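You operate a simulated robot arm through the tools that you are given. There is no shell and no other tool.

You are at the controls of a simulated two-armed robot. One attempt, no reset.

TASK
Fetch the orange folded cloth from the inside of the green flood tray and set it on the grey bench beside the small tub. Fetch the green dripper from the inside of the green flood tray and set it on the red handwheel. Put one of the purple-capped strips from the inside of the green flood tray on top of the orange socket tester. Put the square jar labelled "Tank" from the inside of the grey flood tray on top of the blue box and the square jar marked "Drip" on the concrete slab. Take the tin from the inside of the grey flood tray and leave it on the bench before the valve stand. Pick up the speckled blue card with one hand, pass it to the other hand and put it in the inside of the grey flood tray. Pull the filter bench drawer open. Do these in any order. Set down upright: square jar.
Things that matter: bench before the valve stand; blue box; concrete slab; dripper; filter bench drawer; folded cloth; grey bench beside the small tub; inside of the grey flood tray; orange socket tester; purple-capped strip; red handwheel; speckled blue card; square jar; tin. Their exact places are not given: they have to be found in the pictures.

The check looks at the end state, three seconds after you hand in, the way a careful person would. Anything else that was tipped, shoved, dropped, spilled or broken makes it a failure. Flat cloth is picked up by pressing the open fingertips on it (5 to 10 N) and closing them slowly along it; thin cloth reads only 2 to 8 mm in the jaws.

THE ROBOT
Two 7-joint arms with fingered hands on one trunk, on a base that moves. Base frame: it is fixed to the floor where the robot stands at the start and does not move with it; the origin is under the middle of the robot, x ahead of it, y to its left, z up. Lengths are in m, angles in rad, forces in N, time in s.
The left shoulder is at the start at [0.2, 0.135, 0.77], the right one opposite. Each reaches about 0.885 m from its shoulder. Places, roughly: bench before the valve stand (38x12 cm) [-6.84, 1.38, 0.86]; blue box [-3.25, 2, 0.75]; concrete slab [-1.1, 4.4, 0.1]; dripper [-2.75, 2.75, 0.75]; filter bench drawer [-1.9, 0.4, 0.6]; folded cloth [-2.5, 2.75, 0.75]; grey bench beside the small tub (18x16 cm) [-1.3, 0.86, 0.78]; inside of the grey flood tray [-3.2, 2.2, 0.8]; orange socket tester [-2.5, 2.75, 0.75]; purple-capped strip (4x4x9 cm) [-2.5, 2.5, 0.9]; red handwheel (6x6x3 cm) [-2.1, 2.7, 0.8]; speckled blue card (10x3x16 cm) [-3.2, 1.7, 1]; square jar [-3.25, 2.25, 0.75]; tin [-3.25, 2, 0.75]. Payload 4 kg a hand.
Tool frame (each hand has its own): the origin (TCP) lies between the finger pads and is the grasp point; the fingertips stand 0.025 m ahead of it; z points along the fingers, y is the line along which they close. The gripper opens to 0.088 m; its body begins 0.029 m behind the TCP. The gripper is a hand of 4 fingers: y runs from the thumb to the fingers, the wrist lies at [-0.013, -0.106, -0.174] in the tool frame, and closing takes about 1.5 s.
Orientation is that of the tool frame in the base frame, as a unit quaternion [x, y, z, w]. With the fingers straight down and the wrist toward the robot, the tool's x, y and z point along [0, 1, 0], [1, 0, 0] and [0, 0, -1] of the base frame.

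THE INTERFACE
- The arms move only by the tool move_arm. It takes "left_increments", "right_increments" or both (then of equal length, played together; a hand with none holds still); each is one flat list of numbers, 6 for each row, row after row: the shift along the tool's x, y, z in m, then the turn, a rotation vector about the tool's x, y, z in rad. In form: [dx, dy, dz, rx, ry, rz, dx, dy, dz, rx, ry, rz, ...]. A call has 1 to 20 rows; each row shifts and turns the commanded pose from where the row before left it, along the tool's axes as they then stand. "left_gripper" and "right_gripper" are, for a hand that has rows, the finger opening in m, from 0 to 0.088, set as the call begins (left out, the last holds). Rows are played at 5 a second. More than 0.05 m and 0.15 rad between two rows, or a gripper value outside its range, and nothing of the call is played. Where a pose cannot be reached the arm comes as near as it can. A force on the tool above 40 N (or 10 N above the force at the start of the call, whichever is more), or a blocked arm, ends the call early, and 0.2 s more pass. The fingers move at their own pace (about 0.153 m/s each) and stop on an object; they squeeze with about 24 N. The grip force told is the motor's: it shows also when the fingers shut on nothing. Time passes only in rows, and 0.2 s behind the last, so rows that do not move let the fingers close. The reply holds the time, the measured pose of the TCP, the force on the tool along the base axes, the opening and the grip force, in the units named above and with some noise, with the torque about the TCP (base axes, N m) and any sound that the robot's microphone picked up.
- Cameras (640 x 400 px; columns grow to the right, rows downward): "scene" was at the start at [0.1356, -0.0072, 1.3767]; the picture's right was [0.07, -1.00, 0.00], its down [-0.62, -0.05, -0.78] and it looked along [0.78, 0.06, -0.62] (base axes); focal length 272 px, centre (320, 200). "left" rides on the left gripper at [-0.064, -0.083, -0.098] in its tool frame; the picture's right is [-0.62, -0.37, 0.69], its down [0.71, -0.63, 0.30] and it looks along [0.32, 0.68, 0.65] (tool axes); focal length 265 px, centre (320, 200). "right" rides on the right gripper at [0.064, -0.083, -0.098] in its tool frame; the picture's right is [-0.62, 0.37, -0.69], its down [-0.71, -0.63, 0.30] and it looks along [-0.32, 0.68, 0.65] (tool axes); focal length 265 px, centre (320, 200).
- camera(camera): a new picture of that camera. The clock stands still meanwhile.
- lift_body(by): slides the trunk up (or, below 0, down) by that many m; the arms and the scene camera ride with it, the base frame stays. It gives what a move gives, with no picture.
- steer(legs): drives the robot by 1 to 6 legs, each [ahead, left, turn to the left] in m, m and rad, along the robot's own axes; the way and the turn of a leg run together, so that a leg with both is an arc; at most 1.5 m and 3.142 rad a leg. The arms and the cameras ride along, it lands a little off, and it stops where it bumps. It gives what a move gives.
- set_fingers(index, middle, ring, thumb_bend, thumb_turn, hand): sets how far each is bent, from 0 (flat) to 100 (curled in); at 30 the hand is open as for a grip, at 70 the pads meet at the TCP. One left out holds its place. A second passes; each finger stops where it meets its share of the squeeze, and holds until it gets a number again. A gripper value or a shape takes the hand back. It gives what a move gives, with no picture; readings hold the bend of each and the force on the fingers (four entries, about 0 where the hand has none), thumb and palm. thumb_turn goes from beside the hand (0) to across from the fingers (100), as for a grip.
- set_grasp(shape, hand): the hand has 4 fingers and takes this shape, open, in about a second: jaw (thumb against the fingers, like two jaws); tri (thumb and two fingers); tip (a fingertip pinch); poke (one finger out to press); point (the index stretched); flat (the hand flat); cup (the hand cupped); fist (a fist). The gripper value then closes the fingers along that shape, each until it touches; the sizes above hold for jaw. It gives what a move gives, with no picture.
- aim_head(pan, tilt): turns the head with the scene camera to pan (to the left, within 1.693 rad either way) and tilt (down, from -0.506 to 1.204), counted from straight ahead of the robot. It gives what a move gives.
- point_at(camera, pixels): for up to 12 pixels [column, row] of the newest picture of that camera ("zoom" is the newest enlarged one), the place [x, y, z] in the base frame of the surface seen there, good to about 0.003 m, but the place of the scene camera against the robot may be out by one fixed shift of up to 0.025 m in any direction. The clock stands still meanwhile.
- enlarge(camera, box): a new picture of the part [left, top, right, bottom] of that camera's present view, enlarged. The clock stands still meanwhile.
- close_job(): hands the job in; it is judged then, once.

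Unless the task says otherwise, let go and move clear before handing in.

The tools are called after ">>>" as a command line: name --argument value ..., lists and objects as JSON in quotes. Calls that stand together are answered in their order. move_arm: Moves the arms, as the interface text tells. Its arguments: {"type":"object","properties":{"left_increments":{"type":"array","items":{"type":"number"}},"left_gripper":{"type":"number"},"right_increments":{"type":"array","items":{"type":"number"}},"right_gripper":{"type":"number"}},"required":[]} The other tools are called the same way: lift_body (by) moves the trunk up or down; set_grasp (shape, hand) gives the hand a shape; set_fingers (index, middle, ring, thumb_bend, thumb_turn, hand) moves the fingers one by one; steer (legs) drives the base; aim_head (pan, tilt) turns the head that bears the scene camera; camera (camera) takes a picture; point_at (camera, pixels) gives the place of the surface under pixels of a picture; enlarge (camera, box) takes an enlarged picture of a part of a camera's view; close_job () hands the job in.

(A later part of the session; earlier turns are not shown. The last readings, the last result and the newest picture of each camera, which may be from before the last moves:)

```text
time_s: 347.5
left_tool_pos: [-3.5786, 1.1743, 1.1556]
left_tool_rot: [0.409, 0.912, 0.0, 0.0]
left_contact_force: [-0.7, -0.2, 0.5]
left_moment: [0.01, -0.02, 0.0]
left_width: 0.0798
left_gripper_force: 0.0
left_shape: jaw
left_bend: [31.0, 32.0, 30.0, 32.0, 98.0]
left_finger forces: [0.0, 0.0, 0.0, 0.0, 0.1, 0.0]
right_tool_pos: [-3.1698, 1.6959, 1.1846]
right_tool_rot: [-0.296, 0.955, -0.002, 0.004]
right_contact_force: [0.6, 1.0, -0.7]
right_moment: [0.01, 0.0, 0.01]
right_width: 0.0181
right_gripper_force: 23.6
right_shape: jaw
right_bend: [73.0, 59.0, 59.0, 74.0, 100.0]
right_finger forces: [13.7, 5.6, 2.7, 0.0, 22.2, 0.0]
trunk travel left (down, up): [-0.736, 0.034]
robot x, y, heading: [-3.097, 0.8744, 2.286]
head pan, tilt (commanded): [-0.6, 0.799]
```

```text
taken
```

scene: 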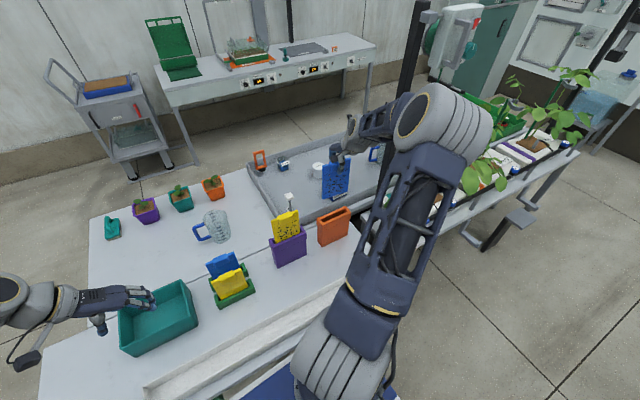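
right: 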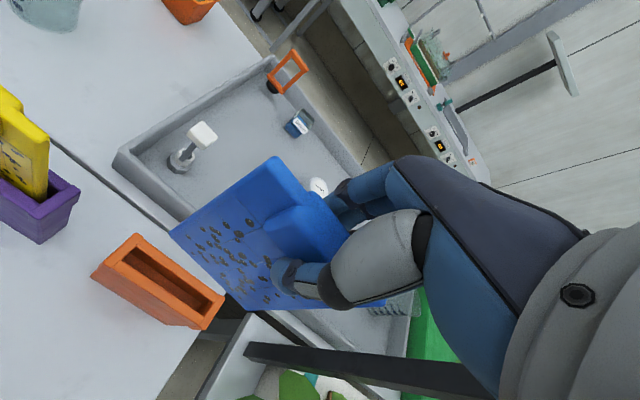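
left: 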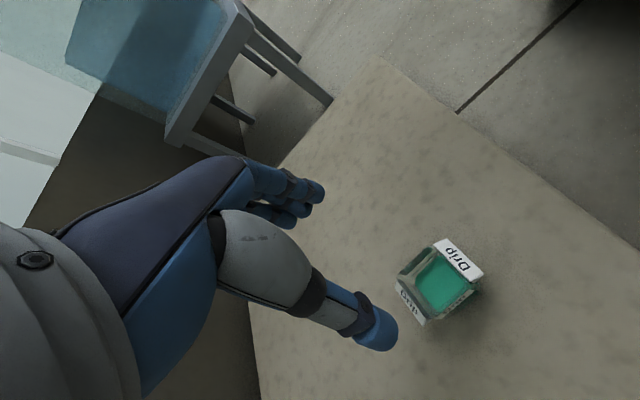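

The card is free of its pot. I raise it a bit more, then back the robot away diagonally into open floor for the handover.

>>> move_arm --right_increments '[0, 0, -0.03, 0, 0, 0, 0, -0.02, -0.03, 0, 0, 0, 0, 0, 0, 0, 0, 0]'

>>> steer --legs '[[-0.28, 0.3, 0], [0, 0.6, 0]]'

>>> aim_head --pan -0.2 --tilt 0.6

>>> camera --camera "scene"

```text
time_s: 348.3
left_tool_pos: [-3.5778, 1.1737, 1.1566]
left_tool_rot: [0.409, 0.913, 0.001, 0.0]
left_contact_force: [-0.1, 0.3, 0.9]
left_moment: [-0.01, 0.01, 0.05]
left_width: 0.0798
left_gripper_force: 0.1
left_shape: jaw
left_bend: [31.0, 32.0, 30.0, 32.0, 98.0]
left_finger forces: [0.1, 0.0, 0.1, 0.1, 0.0, 0.0]
right_tool_pos: [-3.1598, 1.68, 1.2448]
right_tool_rot: [-0.296, 0.955, -0.003, 0.005]
right_contact_force: [-0.8, -0.4, -0.8]
right_moment: [-0.02, -0.02, -0.04]
right_width: 0.0183
right_gripper_force: 24.5
right_shape: jaw
right_bend: [73.0, 59.0, 59.0, 74.0, 100.0]
right_finger forces: [13.7, 5.6, 2.7, 0.0, 22.2, 0.0]
trunk travel left (down, up): [-0.736, 0.034]
robot x, y, heading: [-3.0981, 0.8739, 2.285]
head pan, tilt (commanded): [-0.6, 0.799]
```

```text
time_s: 353.8
left_tool_pos: [-4.0739, 0.3732, 1.1567]
left_tool_rot: [0.409, 0.912, 0.001, 0.0]
left_contact_force: [0.3, -0.1, -0.1]
left_moment: [-0.01, -0.01, 0.02]
left_width: 0.0799
left_gripper_force: 0.1
left_shape: jaw
left_bend: [31.0, 32.0, 30.0, 32.0, 98.0]
left_finger forces: [0.0, 0.0, 0.1, 0.0, 0.1, 0.1]
right_tool_pos: [-3.6547, 0.8788, 1.2443]
right_tool_rot: [-0.296, 0.955, -0.004, 0.005]
right_contact_force: [0.5, -0.3, -0.9]
right_moment: [-0.02, -0.04, 0.03]
right_width: 0.0178
right_gripper_force: 23.9
right_shape: jaw
right_bend: [73.0, 59.0, 59.0, 74.0, 100.0]
right_finger forces: [13.8, 5.7, 2.7, 0.0, 22.2, 0.1]
trunk travel left (down, up): [-0.736, 0.034]
robot x, y, heading: [-3.593, 0.0743, 2.284]
head pan, tilt (commanded): [-0.6, 0.799]
```

```text
time_s: 354.7
left_tool_pos: [-4.0752, 0.373, 1.1566]
left_tool_rot: [0.41, 0.912, 0.0, 0.0]
left_contact_force: [-0.4, -0.2, 0.1]
left_moment: [-0.01, -0.05, -0.04]
left_width: 0.0799
left_gripper_force: 0.1
left_shape: jaw
left_bend: [31.0, 32.0, 30.0, 32.0, 98.0]
left_finger forces: [0.0, 0.2, 0.0, 0.0, 0.0, 0.1]
right_tool_pos: [-3.6547, 0.8801, 1.2434]
right_tool_rot: [-0.297, 0.955, -0.003, 0.005]
right_contact_force: [-0.1, 0.3, -0.3]
right_moment: [-0.01, 0.0, 0.04]
right_width: 0.0179
right_gripper_force: 23.7
right_shape: jaw
right_bend: [73.0, 59.0, 59.0, 74.0, 100.0]
right_finger forces: [13.7, 5.8, 2.7, 0.0, 22.2, 0.1]
trunk travel left (down, up): [-0.736, 0.034]
robot x, y, heading: [-3.5958, 0.0703, 2.287]
head pan, tilt (commanded): [-0.201, 0.6]
```

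```text
taken
```

scene: 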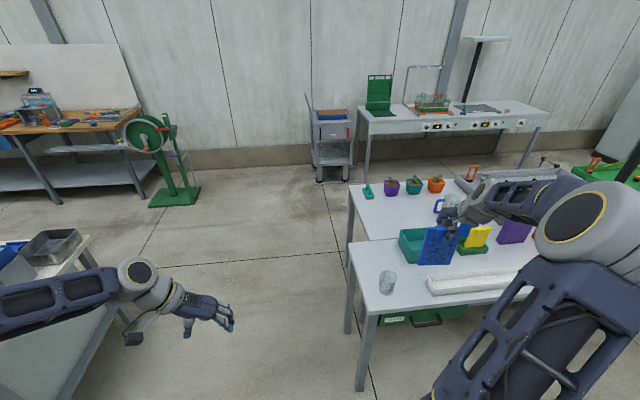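

The card hangs from the right hand at the side, in free space. I bring it toward the middle and turn the left hand so its fingers point right, ready to take the card's left edge.

>>> move_arm --right_increments '[0.0375, 0, 0, 0, 0, 0, 0.0375, 0, 0, 0, 0, 0, 0.0375, 0, 0, 0, 0, 0, 0.0375, 0, 0, 0, 0, 0, 0.0375, 0, 0, 0, 0, 0, 0.0375, 0, 0, 0, 0, 0, 0.0375, 0, 0, 0, 0, 0, 0.0375, 0, 0, 0, 0, 0, 0.02, 0, 0, 0, 0, 0, 0, 0, 0, 0, 0, 0, 0, 0, 0, 0, 0, 0, 0, 0, 0, 0, 0, 0, 0, 0, 0, 0, 0, 0, 0, 0, 0, 0, 0, 0, 0, 0, 0, 0, 0, 0, 0, 0, 0, 0, 0, 0, 0, 0, 0, 0, 0, 0]' --left_increments '[0.037, 0, 0, 0, 0, 0, 0.037, 0, 0, 0, 0, 0, 0.037, -0.02, 0, 0, 0, 0, 0, 0, 0, -0.0864, -0.0864, -0.0864, 0, 0, 0, -0.0864, -0.0864, -0.0864, 0, 0, 0, -0.0864, -0.0864, -0.0864, 0, 0, 0, -0.0864, -0.0864, -0.0864, 0, 0, 0, -0.0864, -0.0864, -0.0864, 0, 0, 0, -0.0864, -0.0864, -0.0864, 0, 0, 0, -0.0864, -0.0864, -0.0864, 0, 0, 0, -0.0864, -0.0864, -0.0864, 0, 0, 0, -0.0864, -0.0864, -0.0864, 0, 0, 0, -0.0864, -0.0864, -0.0864, 0, 0, 0, -0.0864, -0.0864, -0.0864, 0, 0, 0, -0.0864, -0.0864, -0.0864, 0, 0, 0, -0.0864, -0.0864, -0.0864, 0, 0, 0, -0.0864, -0.0864, -0.0864]' --left_gripper 0.07

>>> camera --camera "left"

>>> aim_head --pan 0.0 --tilt 0.5

>>> camera --camera "scene"

```text
time_s: 358.3
left_tool_pos: [-4.163, 0.4427, 1.156]
left_tool_rot: [-0.252, 0.66, 0.251, 0.662]
left_contact_force: [-0.4, -0.3, -0.5]
left_moment: [0.01, 0.0, -0.04]
left_width: 0.0703
left_gripper_force: 0.1
left_shape: jaw
left_bend: [27.0, 34.0, 31.0, 49.0, 99.0]
left_finger forces: [0.0, 0.0, 0.1, 0.0, 0.1, 0.0]
right_tool_pos: [-3.9182, 0.6982, 1.2416]
right_tool_rot: [-0.296, 0.955, -0.003, 0.004]
right_contact_force: [0.1, 0.3, 0.7]
right_moment: [0.03, 0.01, 0.02]
right_width: 0.0179
right_gripper_force: 24.3
right_shape: jaw
right_bend: [73.0, 59.0, 59.0, 75.0, 100.0]
right_finger forces: [13.8, 5.7, 2.8, 0.0, 22.1, 0.0]
trunk travel left (down, up): [-0.736, 0.034]
robot x, y, heading: [-3.596, 0.0747, 2.284]
head pan, tilt (commanded): [-0.201, 0.6]
```

```text
taken
```

left: 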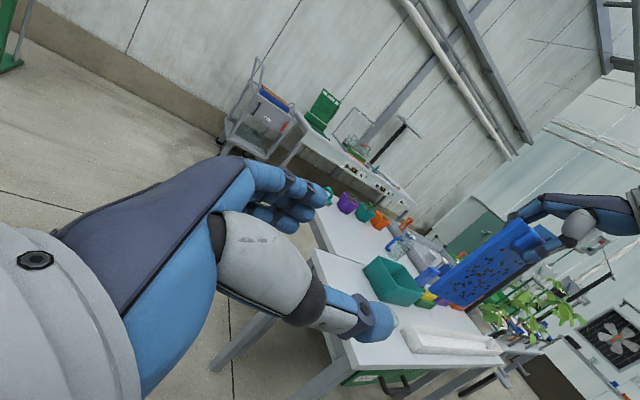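

```text
time_s: 359.0
left_tool_pos: [-4.1636, 0.4427, 1.1558]
left_tool_rot: [-0.251, 0.661, 0.251, 0.661]
left_contact_force: [-1.0, -0.3, -1.1]
left_moment: [-0.01, 0.03, 0.02]
left_width: 0.0704
left_gripper_force: 0.2
left_shape: jaw
left_bend: [27.0, 34.0, 31.0, 49.0, 99.0]
left_finger forces: [0.0, 0.0, 0.1, 0.0, 0.0, 0.0]
right_tool_pos: [-3.9184, 0.6991, 1.2422]
right_tool_rot: [-0.295, 0.955, -0.004, 0.005]
right_contact_force: [1.0, 0.5, -1.0]
right_moment: [0.02, 0.01, 0.01]
right_width: 0.0177
right_gripper_force: 24.0
right_shape: jaw
right_bend: [73.0, 59.0, 59.0, 75.0, 100.0]
right_finger forces: [13.7, 5.7, 2.6, 0.1, 22.1, 0.0]
trunk travel left (down, up): [-0.736, 0.034]
robot x, y, heading: [-3.5945, 0.0721, 2.286]
head pan, tilt (commanded): [0.0, 0.499]
```

```text
taken
```

scene: 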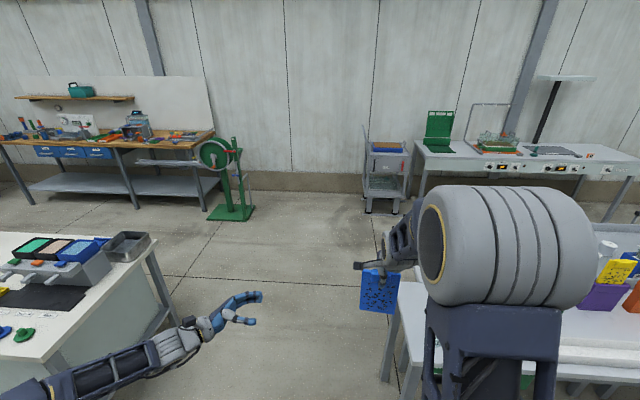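

The left hand points right with fingers ahead and thumb near. I approach the card's left edge at z 1.15, stopping 8 cm short and aligning the yaw with the card.

>>> move_arm --left_increments '[0.001, 0.0073, 0.0397, 0, 0, 0, 0.001, 0.0073, 0.0397, 0, 0, 0, 0.001, 0.0073, 0.0397, 0, 0, 0, 0.001, 0.0073, 0.0397, 0, 0, 0, 0.001, 0.0073, 0.0397, 0, 0, 0, 0.001, 0.0072, 0.0399, 0, 0, 0, 0, 0, 0, 0.127, 0, 0, 0, 0, 0, 0, 0, 0]'

>>> camera --camera "left"

>>> enlarge --camera "scene" --box '[260, 210, 460, 350]'

```text
time_s: 360.8
left_tool_pos: [-4.0129, 0.6353, 1.1498]
left_tool_rot: [-0.209, 0.676, 0.208, 0.676]
left_contact_force: [0.4, -0.7, -0.1]
left_moment: [0.03, -0.01, -0.01]
left_width: 0.0701
left_gripper_force: 0.1
left_shape: jaw
left_bend: [27.0, 34.0, 31.0, 49.0, 99.0]
left_finger forces: [0.1, 0.0, 0.0, 0.0, 0.1, 0.0]
right_tool_pos: [-3.9181, 0.6968, 1.2407]
right_tool_rot: [-0.295, 0.955, -0.003, 0.005]
right_contact_force: [0.2, 0.0, -0.8]
right_moment: [0.02, 0.0, 0.01]
right_width: 0.018
right_gripper_force: 23.8
right_shape: jaw
right_bend: [73.0, 59.0, 59.0, 75.0, 100.0]
right_finger forces: [13.7, 5.7, 2.7, 0.0, 22.1, 0.0]
trunk travel left (down, up): [-0.736, 0.034]
robot x, y, heading: [-3.5959, 0.0695, 2.288]
head pan, tilt (commanded): [0.0, 0.499]
```

```text
taken
```

left: 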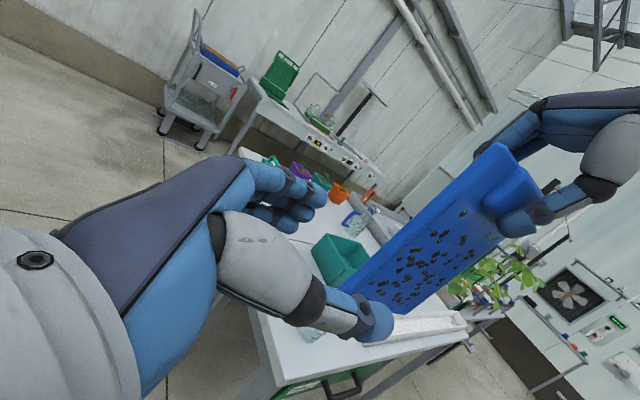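

```text
2.86 times, centred on (360, 280) of scene
```

zoom: 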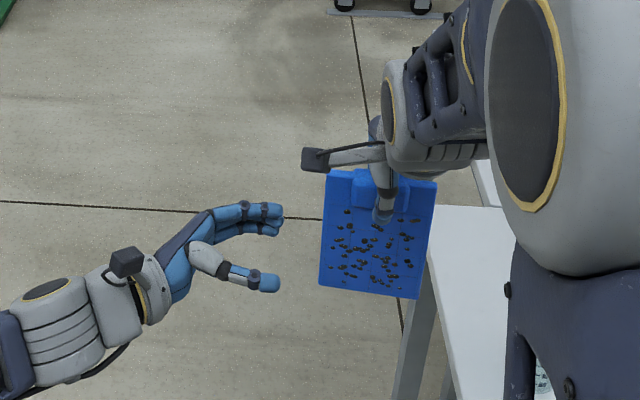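

I measure the card's left edge and face with the left camera.

>>> point_at --camera "left" --pixels '[[440, 205], [400, 243], [365, 277], [480, 170], [430, 240], [450, 255], [400, 300], [470, 230]]'

```text
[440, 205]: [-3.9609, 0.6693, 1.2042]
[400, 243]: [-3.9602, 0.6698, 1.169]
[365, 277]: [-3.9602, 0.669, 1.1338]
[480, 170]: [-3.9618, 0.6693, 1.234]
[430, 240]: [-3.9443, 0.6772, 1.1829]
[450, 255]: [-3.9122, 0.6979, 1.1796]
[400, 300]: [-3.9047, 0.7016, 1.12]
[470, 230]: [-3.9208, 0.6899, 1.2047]
```

The left hand's axis lines up with the card's edge within 2 mm. I advance 7.5 cm so the card comes between fingers and thumb, and close.

>>> move_arm --left_increments '[0, 0, 0.025, 0, 0, 0, 0, 0, 0.025, 0, 0, 0, 0, 0, 0.025, 0, 0, 0, 0, 0, 0, 0, 0, 0]'

>>> camera --camera "left"

>>> enlarge --camera "scene" --box '[300, 220, 440, 330]'

```text
time_s: 361.8
left_tool_pos: [-3.9508, 0.6761, 1.1485]
left_tool_rot: [-0.21, 0.676, 0.209, 0.675]
left_contact_force: [-0.6, 0.2, -0.6]
left_moment: [-0.03, 0.0, -0.01]
left_width: 0.07
left_gripper_force: 0.0
left_shape: jaw
left_bend: [27.0, 34.0, 31.0, 49.0, 99.0]
left_finger forces: [0.1, 0.0, 0.0, 0.1, 0.1, 0.0]
right_tool_pos: [-3.919, 0.6968, 1.2431]
right_tool_rot: [-0.296, 0.955, -0.004, 0.004]
right_contact_force: [0.2, -1.1, -0.5]
right_moment: [0.0, 0.02, 0.0]
right_width: 0.0179
right_gripper_force: 24.0
right_shape: jaw
right_bend: [73.0, 59.0, 59.0, 75.0, 100.0]
right_finger forces: [13.8, 5.7, 2.8, 0.0, 22.1, 0.1]
trunk travel left (down, up): [-0.736, 0.034]
robot x, y, heading: [-3.596, 0.0727, 2.281]
head pan, tilt (commanded): [0.0, 0.499]
```

```text
taken
```

left: 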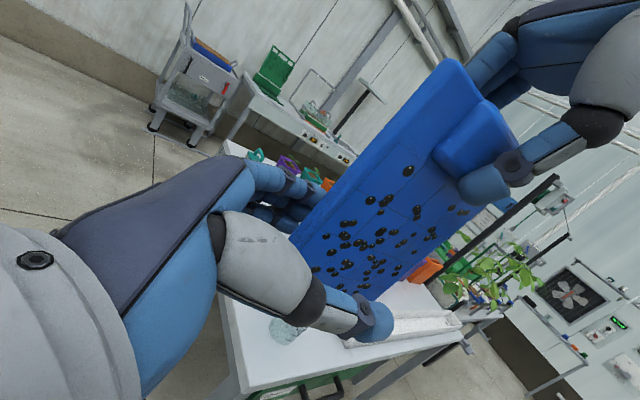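

```text
3.64 times, centred on (370, 275) of scene
```

zoom: 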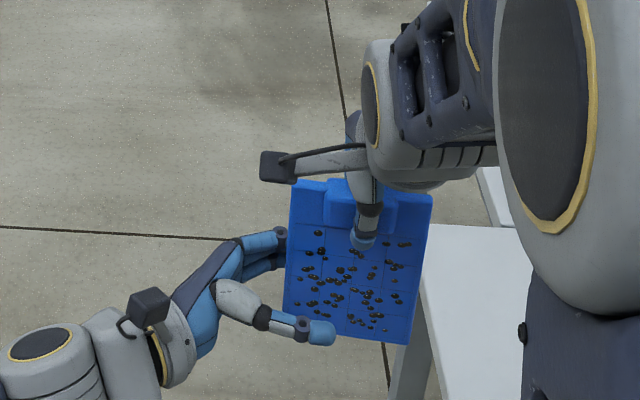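

The card lies between the left fingers and thumb. I close the left hand while the right still holds.

>>> move_arm --left_increments '[0, 0, 0, 0, 0, 0, 0, 0, 0, 0, 0, 0, 0, 0, 0, 0, 0, 0, 0, 0, 0, 0, 0, 0, 0, 0, 0, 0, 0, 0, 0, 0, 0, 0, 0, 0, 0, 0, 0, 0, 0, 0]' --left_gripper 0.0

>>> camera --camera "left"

>>> enlarge --camera "scene" --box '[300, 220, 440, 330]'

```text
time_s: 363.4
left_tool_pos: [-3.9508, 0.6766, 1.15]
left_tool_rot: [-0.21, 0.675, 0.208, 0.676]
left_contact_force: [0.3, -0.4, 0.5]
left_moment: [0.03, 0.0, 0.0]
left_width: 0.0036
left_gripper_force: 23.7
left_shape: jaw
left_bend: [71.0, 67.0, 66.0, 72.0, 100.0]
left_finger forces: [12.3, 6.6, 3.1, 0.0, 22.0, 0.1]
right_tool_pos: [-3.9186, 0.6978, 1.2422]
right_tool_rot: [-0.296, 0.955, -0.004, 0.004]
right_contact_force: [-0.5, 0.1, 0.1]
right_moment: [-0.05, -0.02, 0.01]
right_width: 0.0182
right_gripper_force: 24.5
right_shape: jaw
right_bend: [73.0, 59.0, 59.0, 75.0, 100.0]
right_finger forces: [13.8, 6.0, 2.8, 0.0, 22.4, 0.1]
trunk travel left (down, up): [-0.736, 0.034]
robot x, y, heading: [-3.5929, 0.0729, 2.286]
head pan, tilt (commanded): [0.0, 0.499]
```

```text
taken
```

left: 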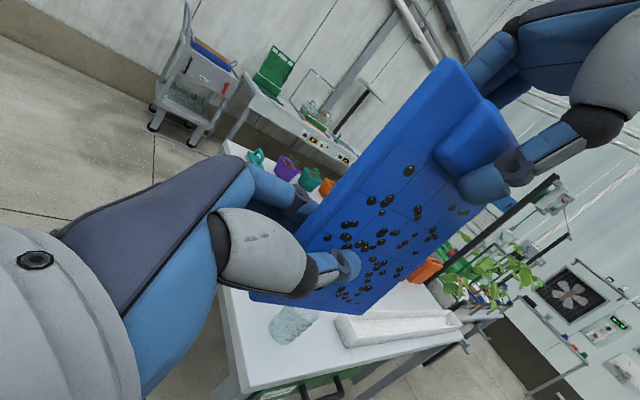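

```text
3.64 times, centred on (370, 275) of scene
```

zoom: 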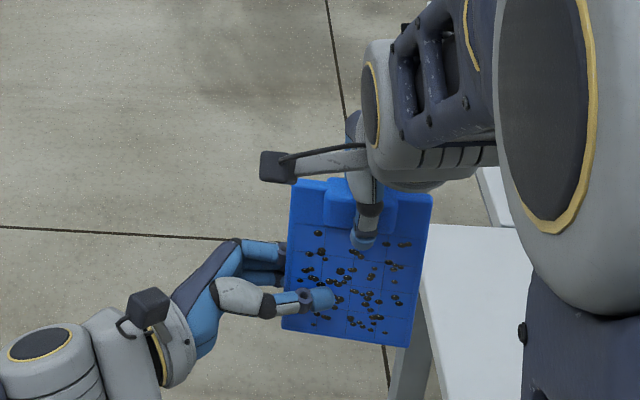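

The left hand holds the card firmly (22 N on the thumb). I open the right hand and lift it away.

>>> move_arm --right_increments '[0, 0, 0, 0, 0, 0, 0, 0, 0, 0, 0, 0, 0, 0, 0, 0, 0, 0, 0, 0, 0, 0, 0, 0, 0, 0, -0.03, 0, 0, 0, 0, 0, -0.04, 0, 0, 0, -0.03, 0, -0.03, 0, 0, 0, -0.04, 0, 0, 0, 0, 0, -0.04, 0, 0, 0, 0, 0, -0.04, 0, 0, 0, 0, 0]' --right_gripper 0.07

>>> camera --camera "scene"

>>> camera --camera "left"

```text
time_s: 365.6
left_tool_pos: [-3.9517, 0.6756, 1.1512]
left_tool_rot: [-0.21, 0.675, 0.208, 0.676]
left_contact_force: [-0.5, 0.4, 0.6]
left_moment: [0.01, 0.02, 0.03]
left_width: 0.0035
left_gripper_force: 24.1
left_shape: jaw
left_bend: [71.0, 68.0, 70.0, 72.0, 100.0]
left_finger forces: [15.0, 5.4, 2.4, 0.0, 22.6, 0.0]
right_tool_pos: [-3.7967, 0.7831, 1.344]
right_tool_rot: [-0.296, 0.955, -0.003, 0.005]
right_contact_force: [0.2, -0.3, -0.3]
right_moment: [0.01, -0.03, 0.0]
right_width: 0.0695
right_gripper_force: 0.1
right_shape: jaw
right_bend: [27.0, 34.0, 32.0, 50.0, 99.0]
right_finger forces: [0.0, 0.0, 0.1, 0.0, 0.0, 0.0]
trunk travel left (down, up): [-0.736, 0.034]
robot x, y, heading: [-3.5921, 0.0703, 2.283]
head pan, tilt (commanded): [0.0, 0.499]
```

```text
taken
```

scene: 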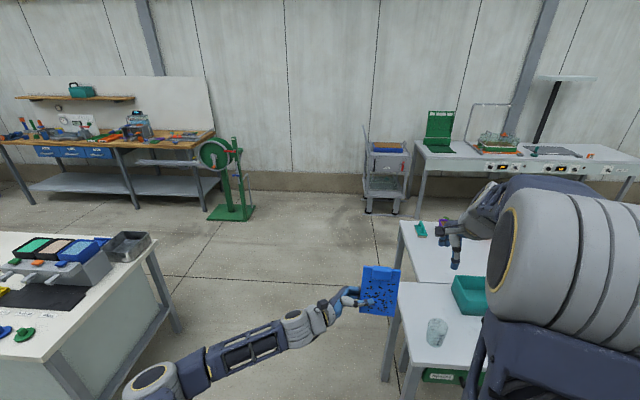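

```text
taken
```

left: 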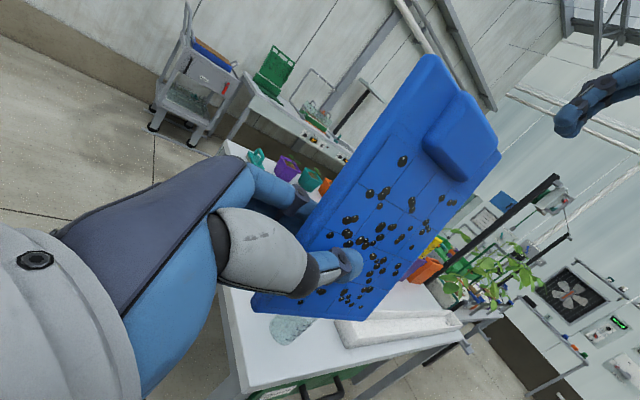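

The card is now in the left hand alone. I drive around the left end of the tables into the aisle and turn to face the grey tray.

>>> steer --legs '[[0, 0.33, 0], [1.2, 0, 0], [0.8, 0, 0], [0, 0, 1.57], [0, 0, 1.57]]'

>>> aim_head --pan 0.7 --tilt 0.5

>>> camera --camera "scene"

```text
time_s: 385.0
left_tool_pos: [-4.7998, 0.7667, 1.1501]
left_tool_rot: [-0.675, -0.21, 0.676, -0.209]
left_contact_force: [0.4, 0.7, -0.1]
left_moment: [0.02, -0.04, 0.02]
left_width: 0.0033
left_gripper_force: 24.7
left_shape: jaw
left_bend: [71.0, 71.0, 70.0, 72.0, 100.0]
left_finger forces: [14.6, 5.1, 2.2, 0.1, 21.7, 0.0]
right_tool_pos: [-4.9544, 0.6579, 1.3425]
right_tool_rot: [0.955, 0.297, -0.005, -0.003]
right_contact_force: [-0.2, 0.3, 0.3]
right_moment: [-0.03, -0.01, 0.02]
right_width: 0.0696
right_gripper_force: 0.0
right_shape: jaw
right_bend: [27.0, 34.0, 32.0, 50.0, 99.0]
right_finger forces: [0.0, 0.0, 0.0, 0.1, 0.0, 0.0]
trunk travel left (down, up): [-0.736, 0.034]
robot x, y, heading: [-5.1617, 1.3702, -0.856]
head pan, tilt (commanded): [0.0, 0.499]
```

```text
time_s: 386.1
left_tool_pos: [-4.7993, 0.766, 1.1498]
left_tool_rot: [0.675, 0.21, -0.675, 0.209]
left_contact_force: [0.7, -0.7, -0.8]
left_moment: [-0.01, 0.0, 0.01]
left_width: 0.0035
left_gripper_force: 23.7
left_shape: jaw
left_bend: [71.0, 71.0, 70.0, 72.0, 100.0]
left_finger forces: [14.6, 5.1, 2.2, 0.1, 21.8, 0.0]
right_tool_pos: [-4.9543, 0.6578, 1.3444]
right_tool_rot: [0.955, 0.296, -0.004, -0.003]
right_contact_force: [-0.3, 0.6, 0.1]
right_moment: [0.01, 0.02, 0.0]
right_width: 0.0698
right_gripper_force: 0.1
right_shape: jaw
right_bend: [27.0, 34.0, 32.0, 50.0, 99.0]
right_finger forces: [0.1, 0.1, 0.0, 0.1, 0.1, 0.1]
trunk travel left (down, up): [-0.736, 0.034]
robot x, y, heading: [-5.1599, 1.3663, -0.856]
head pan, tilt (commanded): [0.7, 0.499]
```

```text
taken
```

scene: 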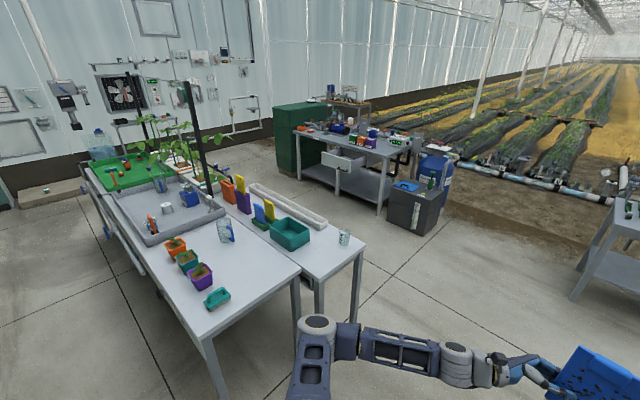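

I am at the aisle's left end, and the opened drawer and all tables look fine. I strafe left to stand before the grey tray.

>>> steer --legs '[[0, 1.1, 0], [0, 1.0, 0]]'

>>> aim_head --pan 0.0 --tilt 0.8

>>> camera --camera "scene"

```text
time_s: 396.6
left_tool_pos: [-3.2107, 2.1598, 1.1506]
left_tool_rot: [0.674, 0.214, -0.674, 0.213]
left_contact_force: [-0.8, -0.3, 0.3]
left_moment: [0.02, -0.02, -0.05]
left_width: 0.0035
left_gripper_force: 23.9
left_shape: jaw
left_bend: [71.0, 71.0, 70.0, 72.0, 100.0]
left_finger forces: [14.7, 5.1, 2.2, 0.0, 21.8, 0.1]
right_tool_pos: [-3.3647, 2.0495, 1.3426]
right_tool_rot: [0.953, 0.303, -0.004, -0.003]
right_contact_force: [-0.3, -1.2, -0.2]
right_moment: [0.01, 0.0, -0.02]
right_width: 0.0698
right_gripper_force: 0.1
right_shape: jaw
right_bend: [27.0, 34.0, 32.0, 50.0, 99.0]
right_finger forces: [0.1, 0.0, 0.0, 0.0, 0.1, 0.0]
trunk travel left (down, up): [-0.736, 0.034]
robot x, y, heading: [-3.5781, 2.7609, -0.84]
head pan, tilt (commanded): [0.7, 0.499]
```

```text
time_s: 397.6
left_tool_pos: [-3.2101, 2.1597, 1.1493]
left_tool_rot: [-0.674, -0.214, 0.675, -0.213]
left_contact_force: [-0.6, -0.8, -0.4]
left_moment: [0.0, -0.01, 0.01]
left_width: 0.0034
left_gripper_force: 23.9
left_shape: jaw
left_bend: [71.0, 71.0, 70.0, 72.0, 100.0]
left_finger forces: [14.7, 5.0, 2.1, 0.0, 21.8, 0.0]
right_tool_pos: [-3.3637, 2.0502, 1.3432]
right_tool_rot: [0.953, 0.302, -0.004, -0.004]
right_contact_force: [0.6, -0.1, 0.0]
right_moment: [-0.03, 0.01, 0.01]
right_width: 0.0695
right_gripper_force: 0.1
right_shape: jaw
right_bend: [27.0, 34.0, 32.0, 50.0, 99.0]
right_finger forces: [0.0, 0.0, 0.0, 0.0, 0.1, 0.1]
trunk travel left (down, up): [-0.736, 0.034]
robot x, y, heading: [-3.5763, 2.758, -0.841]
head pan, tilt (commanded): [0.0, 0.799]
```

```text
taken
```

scene: 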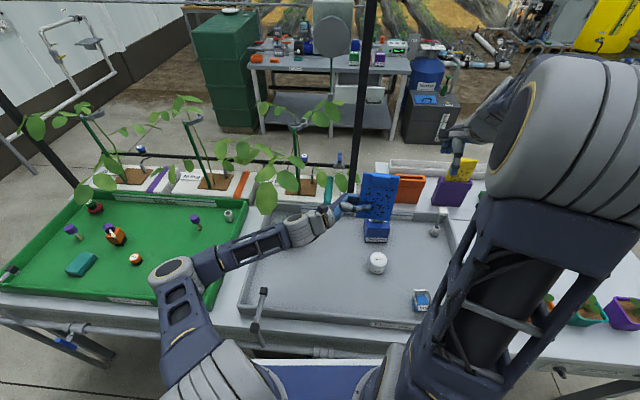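

The free lane in the tray is between the jug and the tin. I turn the left hand palm-up and tilt it so the card slopes down to the right, checking that the arm can reach this; the right hand moves aside.

>>> move_arm --left_increments '[0, 0, 0, 0, 0, -0.1427, 0, 0, 0, 0, 0, -0.1427, 0, 0, 0, 0, 0, -0.1427, 0, 0, 0, 0, 0, -0.1427, 0, 0, 0, 0, 0, -0.1427, 0, 0, 0, 0, 0, -0.1427, 0, 0, 0, 0, 0, -0.1427, 0, 0, 0, 0, 0, -0.1427, 0, 0, 0, 0, 0, -0.1427, 0, 0, 0, 0, 0, -0.1427, 0, 0, 0, 0, 0, -0.1427, 0, 0, 0, 0, 0, 0]' --right_increments '[-0.03, 0, 0, 0, 0, 0, -0.03, 0, 0, 0, 0, 0, -0.03, 0, 0, 0, 0, 0, 0, 0, 0, 0, 0, 0, 0, 0, 0, 0, 0, 0, 0, 0, 0, 0, 0, 0, 0, 0, 0, 0, 0, 0, 0, 0, 0, 0, 0, 0, 0, 0, 0, 0, 0, 0, 0, 0, 0, 0, 0, 0, 0, 0, 0, 0, 0, 0, 0, 0, 0, 0, 0, 0]'

>>> camera --camera "scene"

```text
time_s: 400.2
left_tool_pos: [-3.2094, 2.1601, 1.1516]
left_tool_rot: [0.326, 0.628, -0.627, -0.326]
left_contact_force: [-0.3, -0.6, 1.1]
left_moment: [0.0, 0.01, -0.02]
left_width: 0.0035
left_gripper_force: 23.7
left_shape: jaw
left_bend: [71.0, 71.0, 70.0, 72.0, 100.0]
left_finger forces: [16.1, 4.4, 1.9, 0.0, 21.7, 0.1]
right_tool_pos: [-3.4377, 1.9984, 1.343]
right_tool_rot: [0.953, 0.302, -0.004, -0.004]
right_contact_force: [-0.2, 0.1, -0.4]
right_moment: [0.02, -0.01, -0.01]
right_width: 0.0697
right_gripper_force: 0.1
right_shape: jaw
right_bend: [27.0, 34.0, 32.0, 50.0, 99.0]
right_finger forces: [0.0, 0.0, 0.0, 0.1, 0.0, 0.0]
trunk travel left (down, up): [-0.736, 0.034]
robot x, y, heading: [-3.5763, 2.7593, -0.842]
head pan, tilt (commanded): [0.0, 0.799]
```

```text
taken
```

scene: 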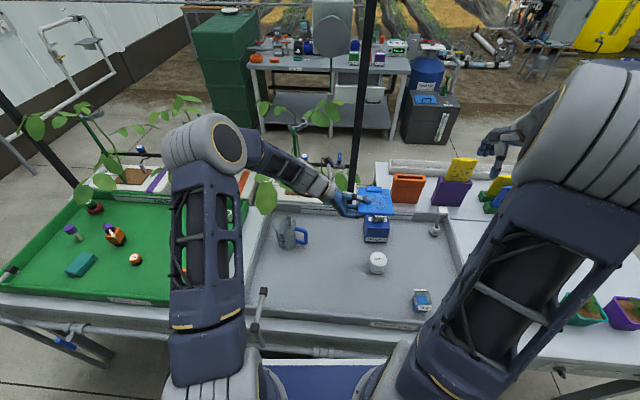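

The palm-up pose works. I now tilt it so that the card slopes down to the right, with the wrist high above the jug.

>>> move_arm --left_increments '[0, 0, 0, -0.13, 0, 0, 0, 0, 0, -0.13, 0, 0, 0, 0, 0, -0.13, 0, 0, 0, 0, 0, -0.13, 0, 0, 0, 0, 0, -0.13, 0, 0, 0, 0, 0, -0.13, 0, 0, 0, 0, 0, 0, 0, 0]'

>>> camera --camera "scene"

>>> camera --camera "left"

```text
time_s: 401.8
left_tool_pos: [-3.2091, 2.1605, 1.1505]
left_tool_rot: [0.425, 0.82, -0.342, -0.176]
left_contact_force: [0.5, -0.6, 0.0]
left_moment: [0.05, 0.01, -0.03]
left_width: 0.0033
left_gripper_force: 24.2
left_shape: jaw
left_bend: [71.0, 71.0, 70.0, 72.0, 100.0]
left_finger forces: [16.1, 4.2, 1.9, 0.0, 21.8, 0.1]
right_tool_pos: [-3.4369, 1.9976, 1.3433]
right_tool_rot: [0.953, 0.303, -0.005, -0.004]
right_contact_force: [0.2, 0.6, 0.2]
right_moment: [0.04, -0.01, 0.02]
right_width: 0.0696
right_gripper_force: 0.1
right_shape: jaw
right_bend: [27.0, 34.0, 32.0, 50.0, 99.0]
right_finger forces: [0.1, 0.0, 0.1, 0.0, 0.0, 0.0]
trunk travel left (down, up): [-0.736, 0.034]
robot x, y, heading: [-3.5771, 2.7613, -0.843]
head pan, tilt (commanded): [0.0, 0.799]
```

```text
taken
```

scene: 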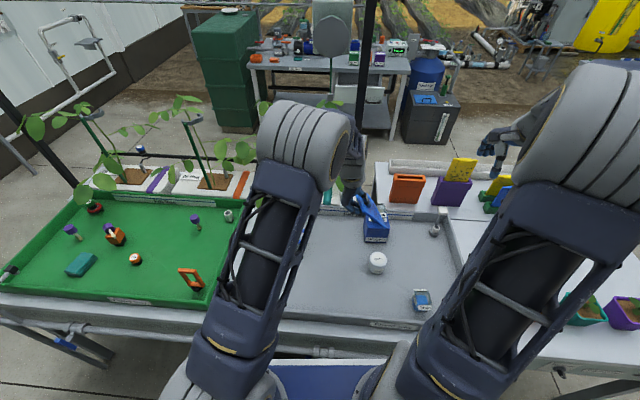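

```text
taken
```

left: 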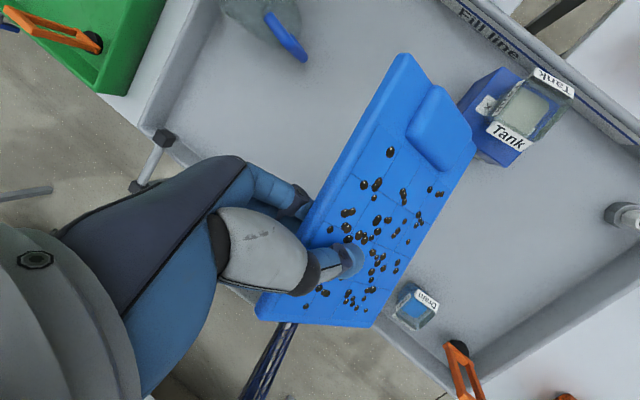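

The tilted pose is reached, and the left camera shows the card above the free part of the tray. I move it left into the free lane and lower it to a few centimetres above the floor.

>>> move_arm --left_increments '[0.0206, 0.0247, -0.025, 0, 0, 0, 0.0206, 0.0247, -0.025, 0, 0, 0, 0, 0.0284, 0.0282, 0, 0, 0, 0, 0.0284, 0.0282, 0, 0, 0, 0, 0.0284, 0.0282, 0, 0, 0, 0, 0.0284, 0.0282, 0, 0, 0, 0, 0.0284, 0.0282, 0, 0, 0, 0, 0.0284, 0.0282, 0, 0, 0, 0, 0, 0, 0, 0, 0]'

>>> camera --camera "left"

>>> camera --camera "scene"

```text
time_s: 403.8
left_tool_pos: [-3.1766, 2.2336, 0.9085]
left_tool_rot: [0.425, 0.819, -0.342, -0.177]
left_contact_force: [0.6, -0.1, 0.5]
left_moment: [0.04, 0.01, 0.02]
left_width: 0.0036
left_gripper_force: 24.2
left_shape: jaw
left_bend: [71.0, 71.0, 70.0, 72.0, 100.0]
left_finger forces: [16.3, 4.2, 1.8, 0.0, 21.8, 0.1]
right_tool_pos: [-3.4383, 1.9985, 1.3434]
right_tool_rot: [0.953, 0.302, -0.004, -0.003]
right_contact_force: [0.3, -0.4, 0.2]
right_moment: [0.02, 0.02, 0.0]
right_width: 0.0699
right_gripper_force: 0.1
right_shape: jaw
right_bend: [27.0, 34.0, 32.0, 50.0, 99.0]
right_finger forces: [0.0, 0.0, 0.0, 0.0, 0.0, 0.0]
trunk travel left (down, up): [-0.736, 0.034]
robot x, y, heading: [-3.5753, 2.7556, -0.839]
head pan, tilt (commanded): [0.0, 0.799]
```

```text
taken
```

left: 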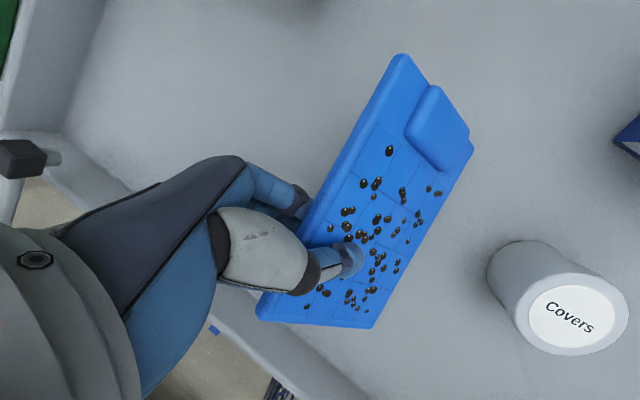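

```text
taken
```

scene: 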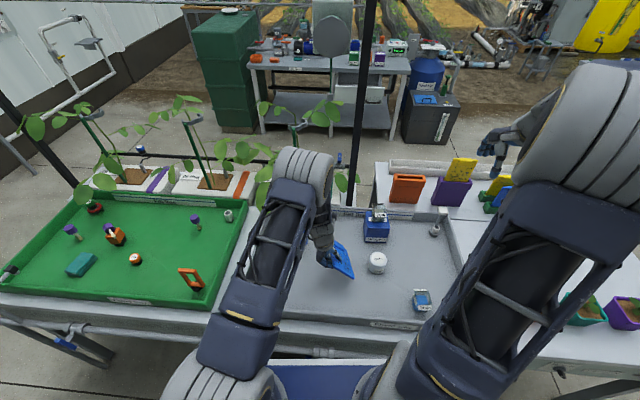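

I measure the card's lower right edge and the tin to be sure they won't touch.

>>> point_at --camera "left" --pixels '[[462, 158], [425, 235], [378, 315], [492, 270], [500, 300], [570, 310], [400, 60], [270, 310], [450, 300], [520, 150]]'

```text
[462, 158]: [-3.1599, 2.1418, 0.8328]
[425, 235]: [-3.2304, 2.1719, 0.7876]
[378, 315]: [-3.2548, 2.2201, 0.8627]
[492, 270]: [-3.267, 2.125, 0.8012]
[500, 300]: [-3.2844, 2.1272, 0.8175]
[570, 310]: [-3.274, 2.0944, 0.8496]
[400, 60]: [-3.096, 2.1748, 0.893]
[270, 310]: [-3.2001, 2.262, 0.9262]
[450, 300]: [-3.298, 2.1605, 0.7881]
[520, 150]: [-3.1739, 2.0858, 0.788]
```

The card's right edge will land about 7 cm from the tin, but its far end hangs lower. I flatten the slope to about 25° and level it, then look again.

>>> move_arm --left_increments '[0, 0, 0, 0.117, -0.057, 0, 0, 0, 0, 0.117, -0.057, 0, 0, 0, 0, 0.117, -0.057, 0, 0, 0, 0, 0, 0, 0]'

>>> camera --camera "left"

>>> point_at --camera "left" --pixels '[[462, 156], [374, 318], [398, 62], [266, 308], [300, 20], [220, 60], [160, 60]]'

```text
time_s: 404.8
left_tool_pos: [-3.1774, 2.2338, 0.9105]
left_tool_rot: [0.357, 0.759, -0.515, -0.178]
left_contact_force: [-0.4, -0.6, -0.2]
left_moment: [0.02, -0.03, -0.05]
left_width: 0.0037
left_gripper_force: 23.8
left_shape: jaw
left_bend: [71.0, 71.0, 70.0, 72.0, 100.0]
left_finger forces: [16.6, 4.1, 1.6, 0.0, 21.7, 0.1]
right_tool_pos: [-3.4386, 1.9992, 1.3439]
right_tool_rot: [0.953, 0.302, -0.005, -0.003]
right_contact_force: [-0.8, -0.2, 0.8]
right_moment: [0.02, -0.01, -0.04]
right_width: 0.0697
right_gripper_force: 0.0
right_shape: jaw
right_bend: [27.0, 34.0, 32.0, 50.0, 99.0]
right_finger forces: [0.1, 0.1, 0.1, 0.1, 0.0, 0.0]
trunk travel left (down, up): [-0.736, 0.034]
robot x, y, heading: [-3.5765, 2.7582, -0.84]
head pan, tilt (commanded): [0.0, 0.799]
```

```text
taken
```

left: 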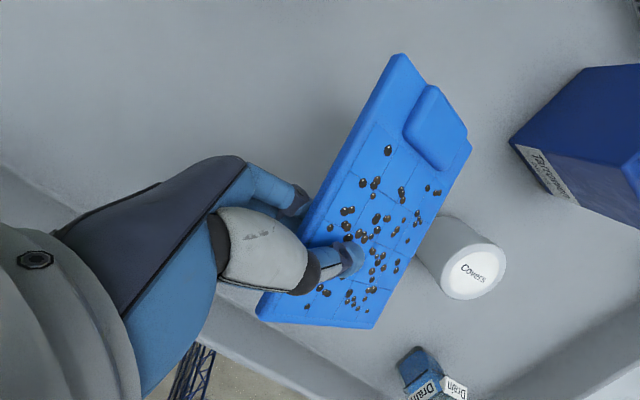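

```text
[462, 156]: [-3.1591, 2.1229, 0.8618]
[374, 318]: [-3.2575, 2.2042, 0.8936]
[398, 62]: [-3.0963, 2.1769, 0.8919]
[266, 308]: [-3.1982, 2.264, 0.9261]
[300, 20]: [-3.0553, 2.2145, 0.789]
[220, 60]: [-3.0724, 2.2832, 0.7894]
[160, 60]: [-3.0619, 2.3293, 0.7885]
```

The far end is still 3 cm lower; a roll about the hand's axis will level it. I do that and check again.

>>> move_arm --left_increments '[0, 0, 0, 0, 0, 0.1, 0, 0, 0, 0, 0, 0.1, 0, 0, 0, 0, 0, 0]'

>>> point_at --camera "left" --pixels '[[462, 156], [374, 318]]'

>>> camera --camera "left"

>>> point_at --camera "left" --pixels '[[462, 156], [374, 318], [398, 62], [266, 308], [448, 260], [300, 25], [200, 120]]'

```text
time_s: 405.6
left_tool_pos: [-3.1769, 2.2345, 0.9104]
left_tool_rot: [0.431, 0.72, -0.53, -0.127]
left_contact_force: [0.4, 0.6, 0.6]
left_moment: [0.03, 0.0, -0.01]
left_width: 0.0035
left_gripper_force: 23.5
left_shape: jaw
left_bend: [71.0, 71.0, 70.0, 72.0, 100.0]
left_finger forces: [16.3, 4.2, 1.5, 0.1, 21.6, 0.0]
right_tool_pos: [-3.438, 1.998, 1.3429]
right_tool_rot: [0.953, 0.302, -0.005, -0.004]
right_contact_force: [0.1, 0.4, 0.5]
right_moment: [0.02, 0.01, -0.01]
right_width: 0.0697
right_gripper_force: 0.1
right_shape: jaw
right_bend: [27.0, 34.0, 32.0, 50.0, 99.0]
right_finger forces: [0.0, 0.1, 0.0, 0.1, 0.0, 0.0]
trunk travel left (down, up): [-0.736, 0.034]
robot x, y, heading: [-3.5783, 2.7585, -0.844]
head pan, tilt (commanded): [0.0, 0.799]
```

```text
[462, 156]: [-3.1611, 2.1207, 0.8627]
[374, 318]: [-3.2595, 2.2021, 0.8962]
```

```text
taken
```

left: 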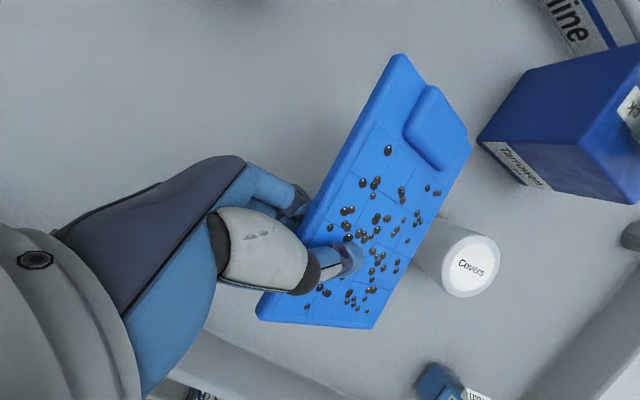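

```text
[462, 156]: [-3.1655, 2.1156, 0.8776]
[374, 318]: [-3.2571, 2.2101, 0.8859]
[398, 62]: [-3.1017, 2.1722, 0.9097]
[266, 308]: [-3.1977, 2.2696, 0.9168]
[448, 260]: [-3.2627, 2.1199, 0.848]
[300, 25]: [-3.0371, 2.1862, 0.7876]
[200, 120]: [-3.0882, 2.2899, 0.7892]
```

The card is now level lengthwise with a gentle slope to the right. I lower it 8 cm toward the floor.

>>> move_arm --left_increments '[0.0055, 0.0175, 0.0082, 0, 0, 0, 0.0055, 0.0175, 0.0082, 0, 0, 0, 0.0055, 0.0175, 0.0082, 0, 0, 0, 0.0055, 0.0175, 0.0082, 0, 0, 0, 0, 0, 0, 0, 0, 0]'

>>> camera --camera "left"

>>> point_at --camera "left" --pixels '[[462, 156], [374, 318], [398, 62], [266, 308], [430, 330]]'

```text
time_s: 406.8
left_tool_pos: [-3.1774, 2.2339, 0.8304]
left_tool_rot: [0.431, 0.719, -0.53, -0.126]
left_contact_force: [-0.2, 0.3, 0.4]
left_moment: [-0.04, 0.01, -0.01]
left_width: 0.0033
left_gripper_force: 24.2
left_shape: jaw
left_bend: [71.0, 71.0, 70.0, 72.0, 100.0]
left_finger forces: [15.6, 4.5, 1.9, 0.0, 22.2, 0.0]
right_tool_pos: [-3.4376, 1.9989, 1.3433]
right_tool_rot: [0.953, 0.301, -0.005, -0.003]
right_contact_force: [-0.2, 0.7, 0.4]
right_moment: [0.0, 0.04, -0.03]
right_width: 0.0699
right_gripper_force: 0.1
right_shape: jaw
right_bend: [27.0, 34.0, 32.0, 50.0, 99.0]
right_finger forces: [0.0, 0.0, 0.1, 0.0, 0.0, 0.0]
trunk travel left (down, up): [-0.736, 0.034]
robot x, y, heading: [-3.5747, 2.758, -0.841]
head pan, tilt (commanded): [0.0, 0.799]
```

```text
taken
```

left: 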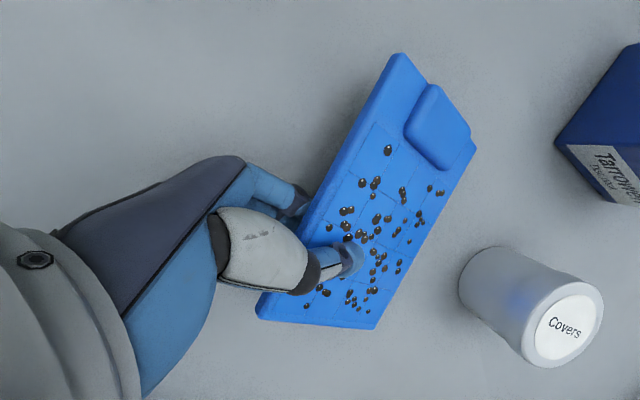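

```text
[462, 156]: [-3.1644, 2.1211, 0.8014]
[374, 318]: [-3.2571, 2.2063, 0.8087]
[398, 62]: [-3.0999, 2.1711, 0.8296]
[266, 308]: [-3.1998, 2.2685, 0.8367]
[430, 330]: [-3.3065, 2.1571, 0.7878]
```

The right edge is about 5 mm above the floor. I lower in small steps until contact.

>>> move_arm --left_increments '[0.0011, 0.0035, 0.0016, 0, 0, 0, 0, 0, 0, 0, 0, 0]'

>>> move_arm --left_increments '[0.0011, 0.0035, 0.0016, 0, 0, 0, 0, 0, 0, 0, 0, 0]'

```text
time_s: 407.4
left_tool_pos: [-3.1766, 2.2339, 0.8253]
left_tool_rot: [0.431, 0.719, -0.53, -0.127]
left_contact_force: [-0.2, 0.8, 0.5]
left_moment: [-0.11, -0.02, -0.01]
left_width: 0.0034
left_gripper_force: 23.7
left_shape: jaw
left_bend: [71.0, 71.0, 70.0, 73.0, 100.0]
left_finger forces: [14.9, 5.1, 2.4, 0.1, 22.7, 0.1]
right_tool_pos: [-3.439, 1.9981, 1.3434]
right_tool_rot: [0.953, 0.302, -0.005, -0.003]
right_contact_force: [-0.4, -0.6, -0.5]
right_moment: [-0.01, 0.0, -0.04]
right_width: 0.0696
right_gripper_force: 0.0
right_shape: jaw
right_bend: [27.0, 34.0, 32.0, 50.0, 99.0]
right_finger forces: [0.0, 0.0, 0.0, 0.1, 0.0, 0.1]
trunk travel left (down, up): [-0.736, 0.034]
robot x, y, heading: [-3.5752, 2.7605, -0.84]
head pan, tilt (commanded): [0.0, 0.799]
```

```text
time_s: 408.0
left_tool_pos: [-3.1772, 2.233, 0.8216]
left_tool_rot: [0.431, 0.719, -0.53, -0.127]
left_contact_force: [0.4, 2.5, 4.7]
left_moment: [0.02, -0.12, -0.01]
left_width: 0.0033
left_gripper_force: 24.3
left_shape: jaw
left_bend: [71.0, 71.0, 70.0, 73.0, 100.0]
left_finger forces: [14.3, 10.6, 2.7, 0.0, 23.5, 0.0]
right_tool_pos: [-3.4385, 1.9985, 1.3427]
right_tool_rot: [0.953, 0.302, -0.005, -0.002]
right_contact_force: [-0.2, -0.1, -0.1]
right_moment: [-0.01, -0.01, -0.02]
right_width: 0.0696
right_gripper_force: 0.1
right_shape: jaw
right_bend: [27.0, 34.0, 32.0, 50.0, 99.0]
right_finger forces: [0.0, 0.1, 0.0, 0.1, 0.0, 0.0]
trunk travel left (down, up): [-0.736, 0.034]
robot x, y, heading: [-3.5774, 2.762, -0.84]
head pan, tilt (commanded): [0.0, 0.799]
```

The card's edge and the fingers touch the floor (4.7 N). I lift only the thumb off the card.

>>> set_fingers --hand "left" --thumb_bend 20

>>> camera --camera "left"

```text
time_s: 409.0
left_tool_pos: [-3.1764, 2.2327, 0.8225]
left_tool_rot: [0.43, 0.72, -0.53, -0.126]
left_contact_force: [0.6, -0.7, -0.4]
left_moment: [0.03, 0.0, 0.04]
left_width: 0.0319
left_gripper_force: 0.1
left_shape: fingers
left_bend: [73.0, 72.0, 70.0, 20.0, 100.0]
left_finger forces: [0.5, 0.0, 0.0, 0.0, 0.1, 0.0]
right_tool_pos: [-3.4386, 1.9984, 1.3433]
right_tool_rot: [0.953, 0.302, -0.005, -0.003]
right_contact_force: [0.6, 0.6, 0.0]
right_moment: [0.01, 0.0, 0.01]
right_width: 0.0698
right_gripper_force: 0.0
right_shape: jaw
right_bend: [27.0, 34.0, 32.0, 50.0, 99.0]
right_finger forces: [0.1, 0.0, 0.1, 0.0, 0.0, 0.0]
trunk travel left (down, up): [-0.736, 0.034]
robot x, y, heading: [-3.5783, 2.7583, -0.84]
head pan, tilt (commanded): [0.0, 0.799]
```

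```text
taken
```

left: 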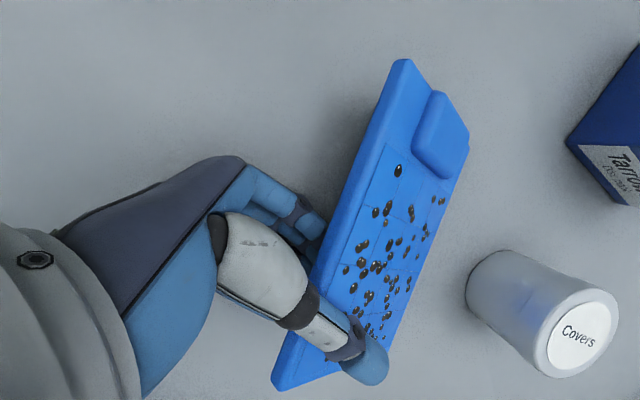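

The thumb is off and the card rests on the floor and on the fingertips. I draw the hand out slowly to the left.

>>> move_arm --left_increments '[0, 0, -0.012, 0, 0, 0, 0, 0, -0.015, 0, 0, 0, 0, 0, -0.015, 0, 0, 0, 0, 0, -0.015, 0, 0, 0, 0, 0, 0, 0, 0, 0]'

>>> camera --camera "left"

```text
time_s: 410.2
left_tool_pos: [-3.1401, 2.2706, 0.8448]
left_tool_rot: [0.432, 0.72, -0.529, -0.126]
left_contact_force: [0.0, 1.1, -0.3]
left_moment: [0.02, 0.03, 0.0]
left_width: 0.0321
left_gripper_force: 0.6
left_shape: fingers
left_bend: [73.0, 72.0, 70.0, 20.0, 100.0]
left_finger forces: [0.8, 0.1, 0.1, 0.1, 0.5, 0.1]
right_tool_pos: [-3.4374, 1.9984, 1.3427]
right_tool_rot: [0.953, 0.303, -0.005, -0.003]
right_contact_force: [0.3, 0.4, -0.2]
right_moment: [-0.02, -0.03, 0.01]
right_width: 0.0701
right_gripper_force: 0.0
right_shape: jaw
right_bend: [27.0, 34.0, 32.0, 50.0, 99.0]
right_finger forces: [0.1, 0.0, 0.1, 0.0, 0.1, 0.0]
trunk travel left (down, up): [-0.736, 0.034]
robot x, y, heading: [-3.5747, 2.7598, -0.841]
head pan, tilt (commanded): [0.0, 0.799]
```

```text
taken
```

left: 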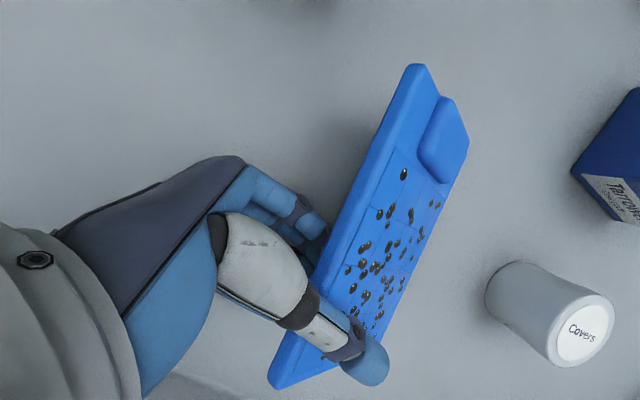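

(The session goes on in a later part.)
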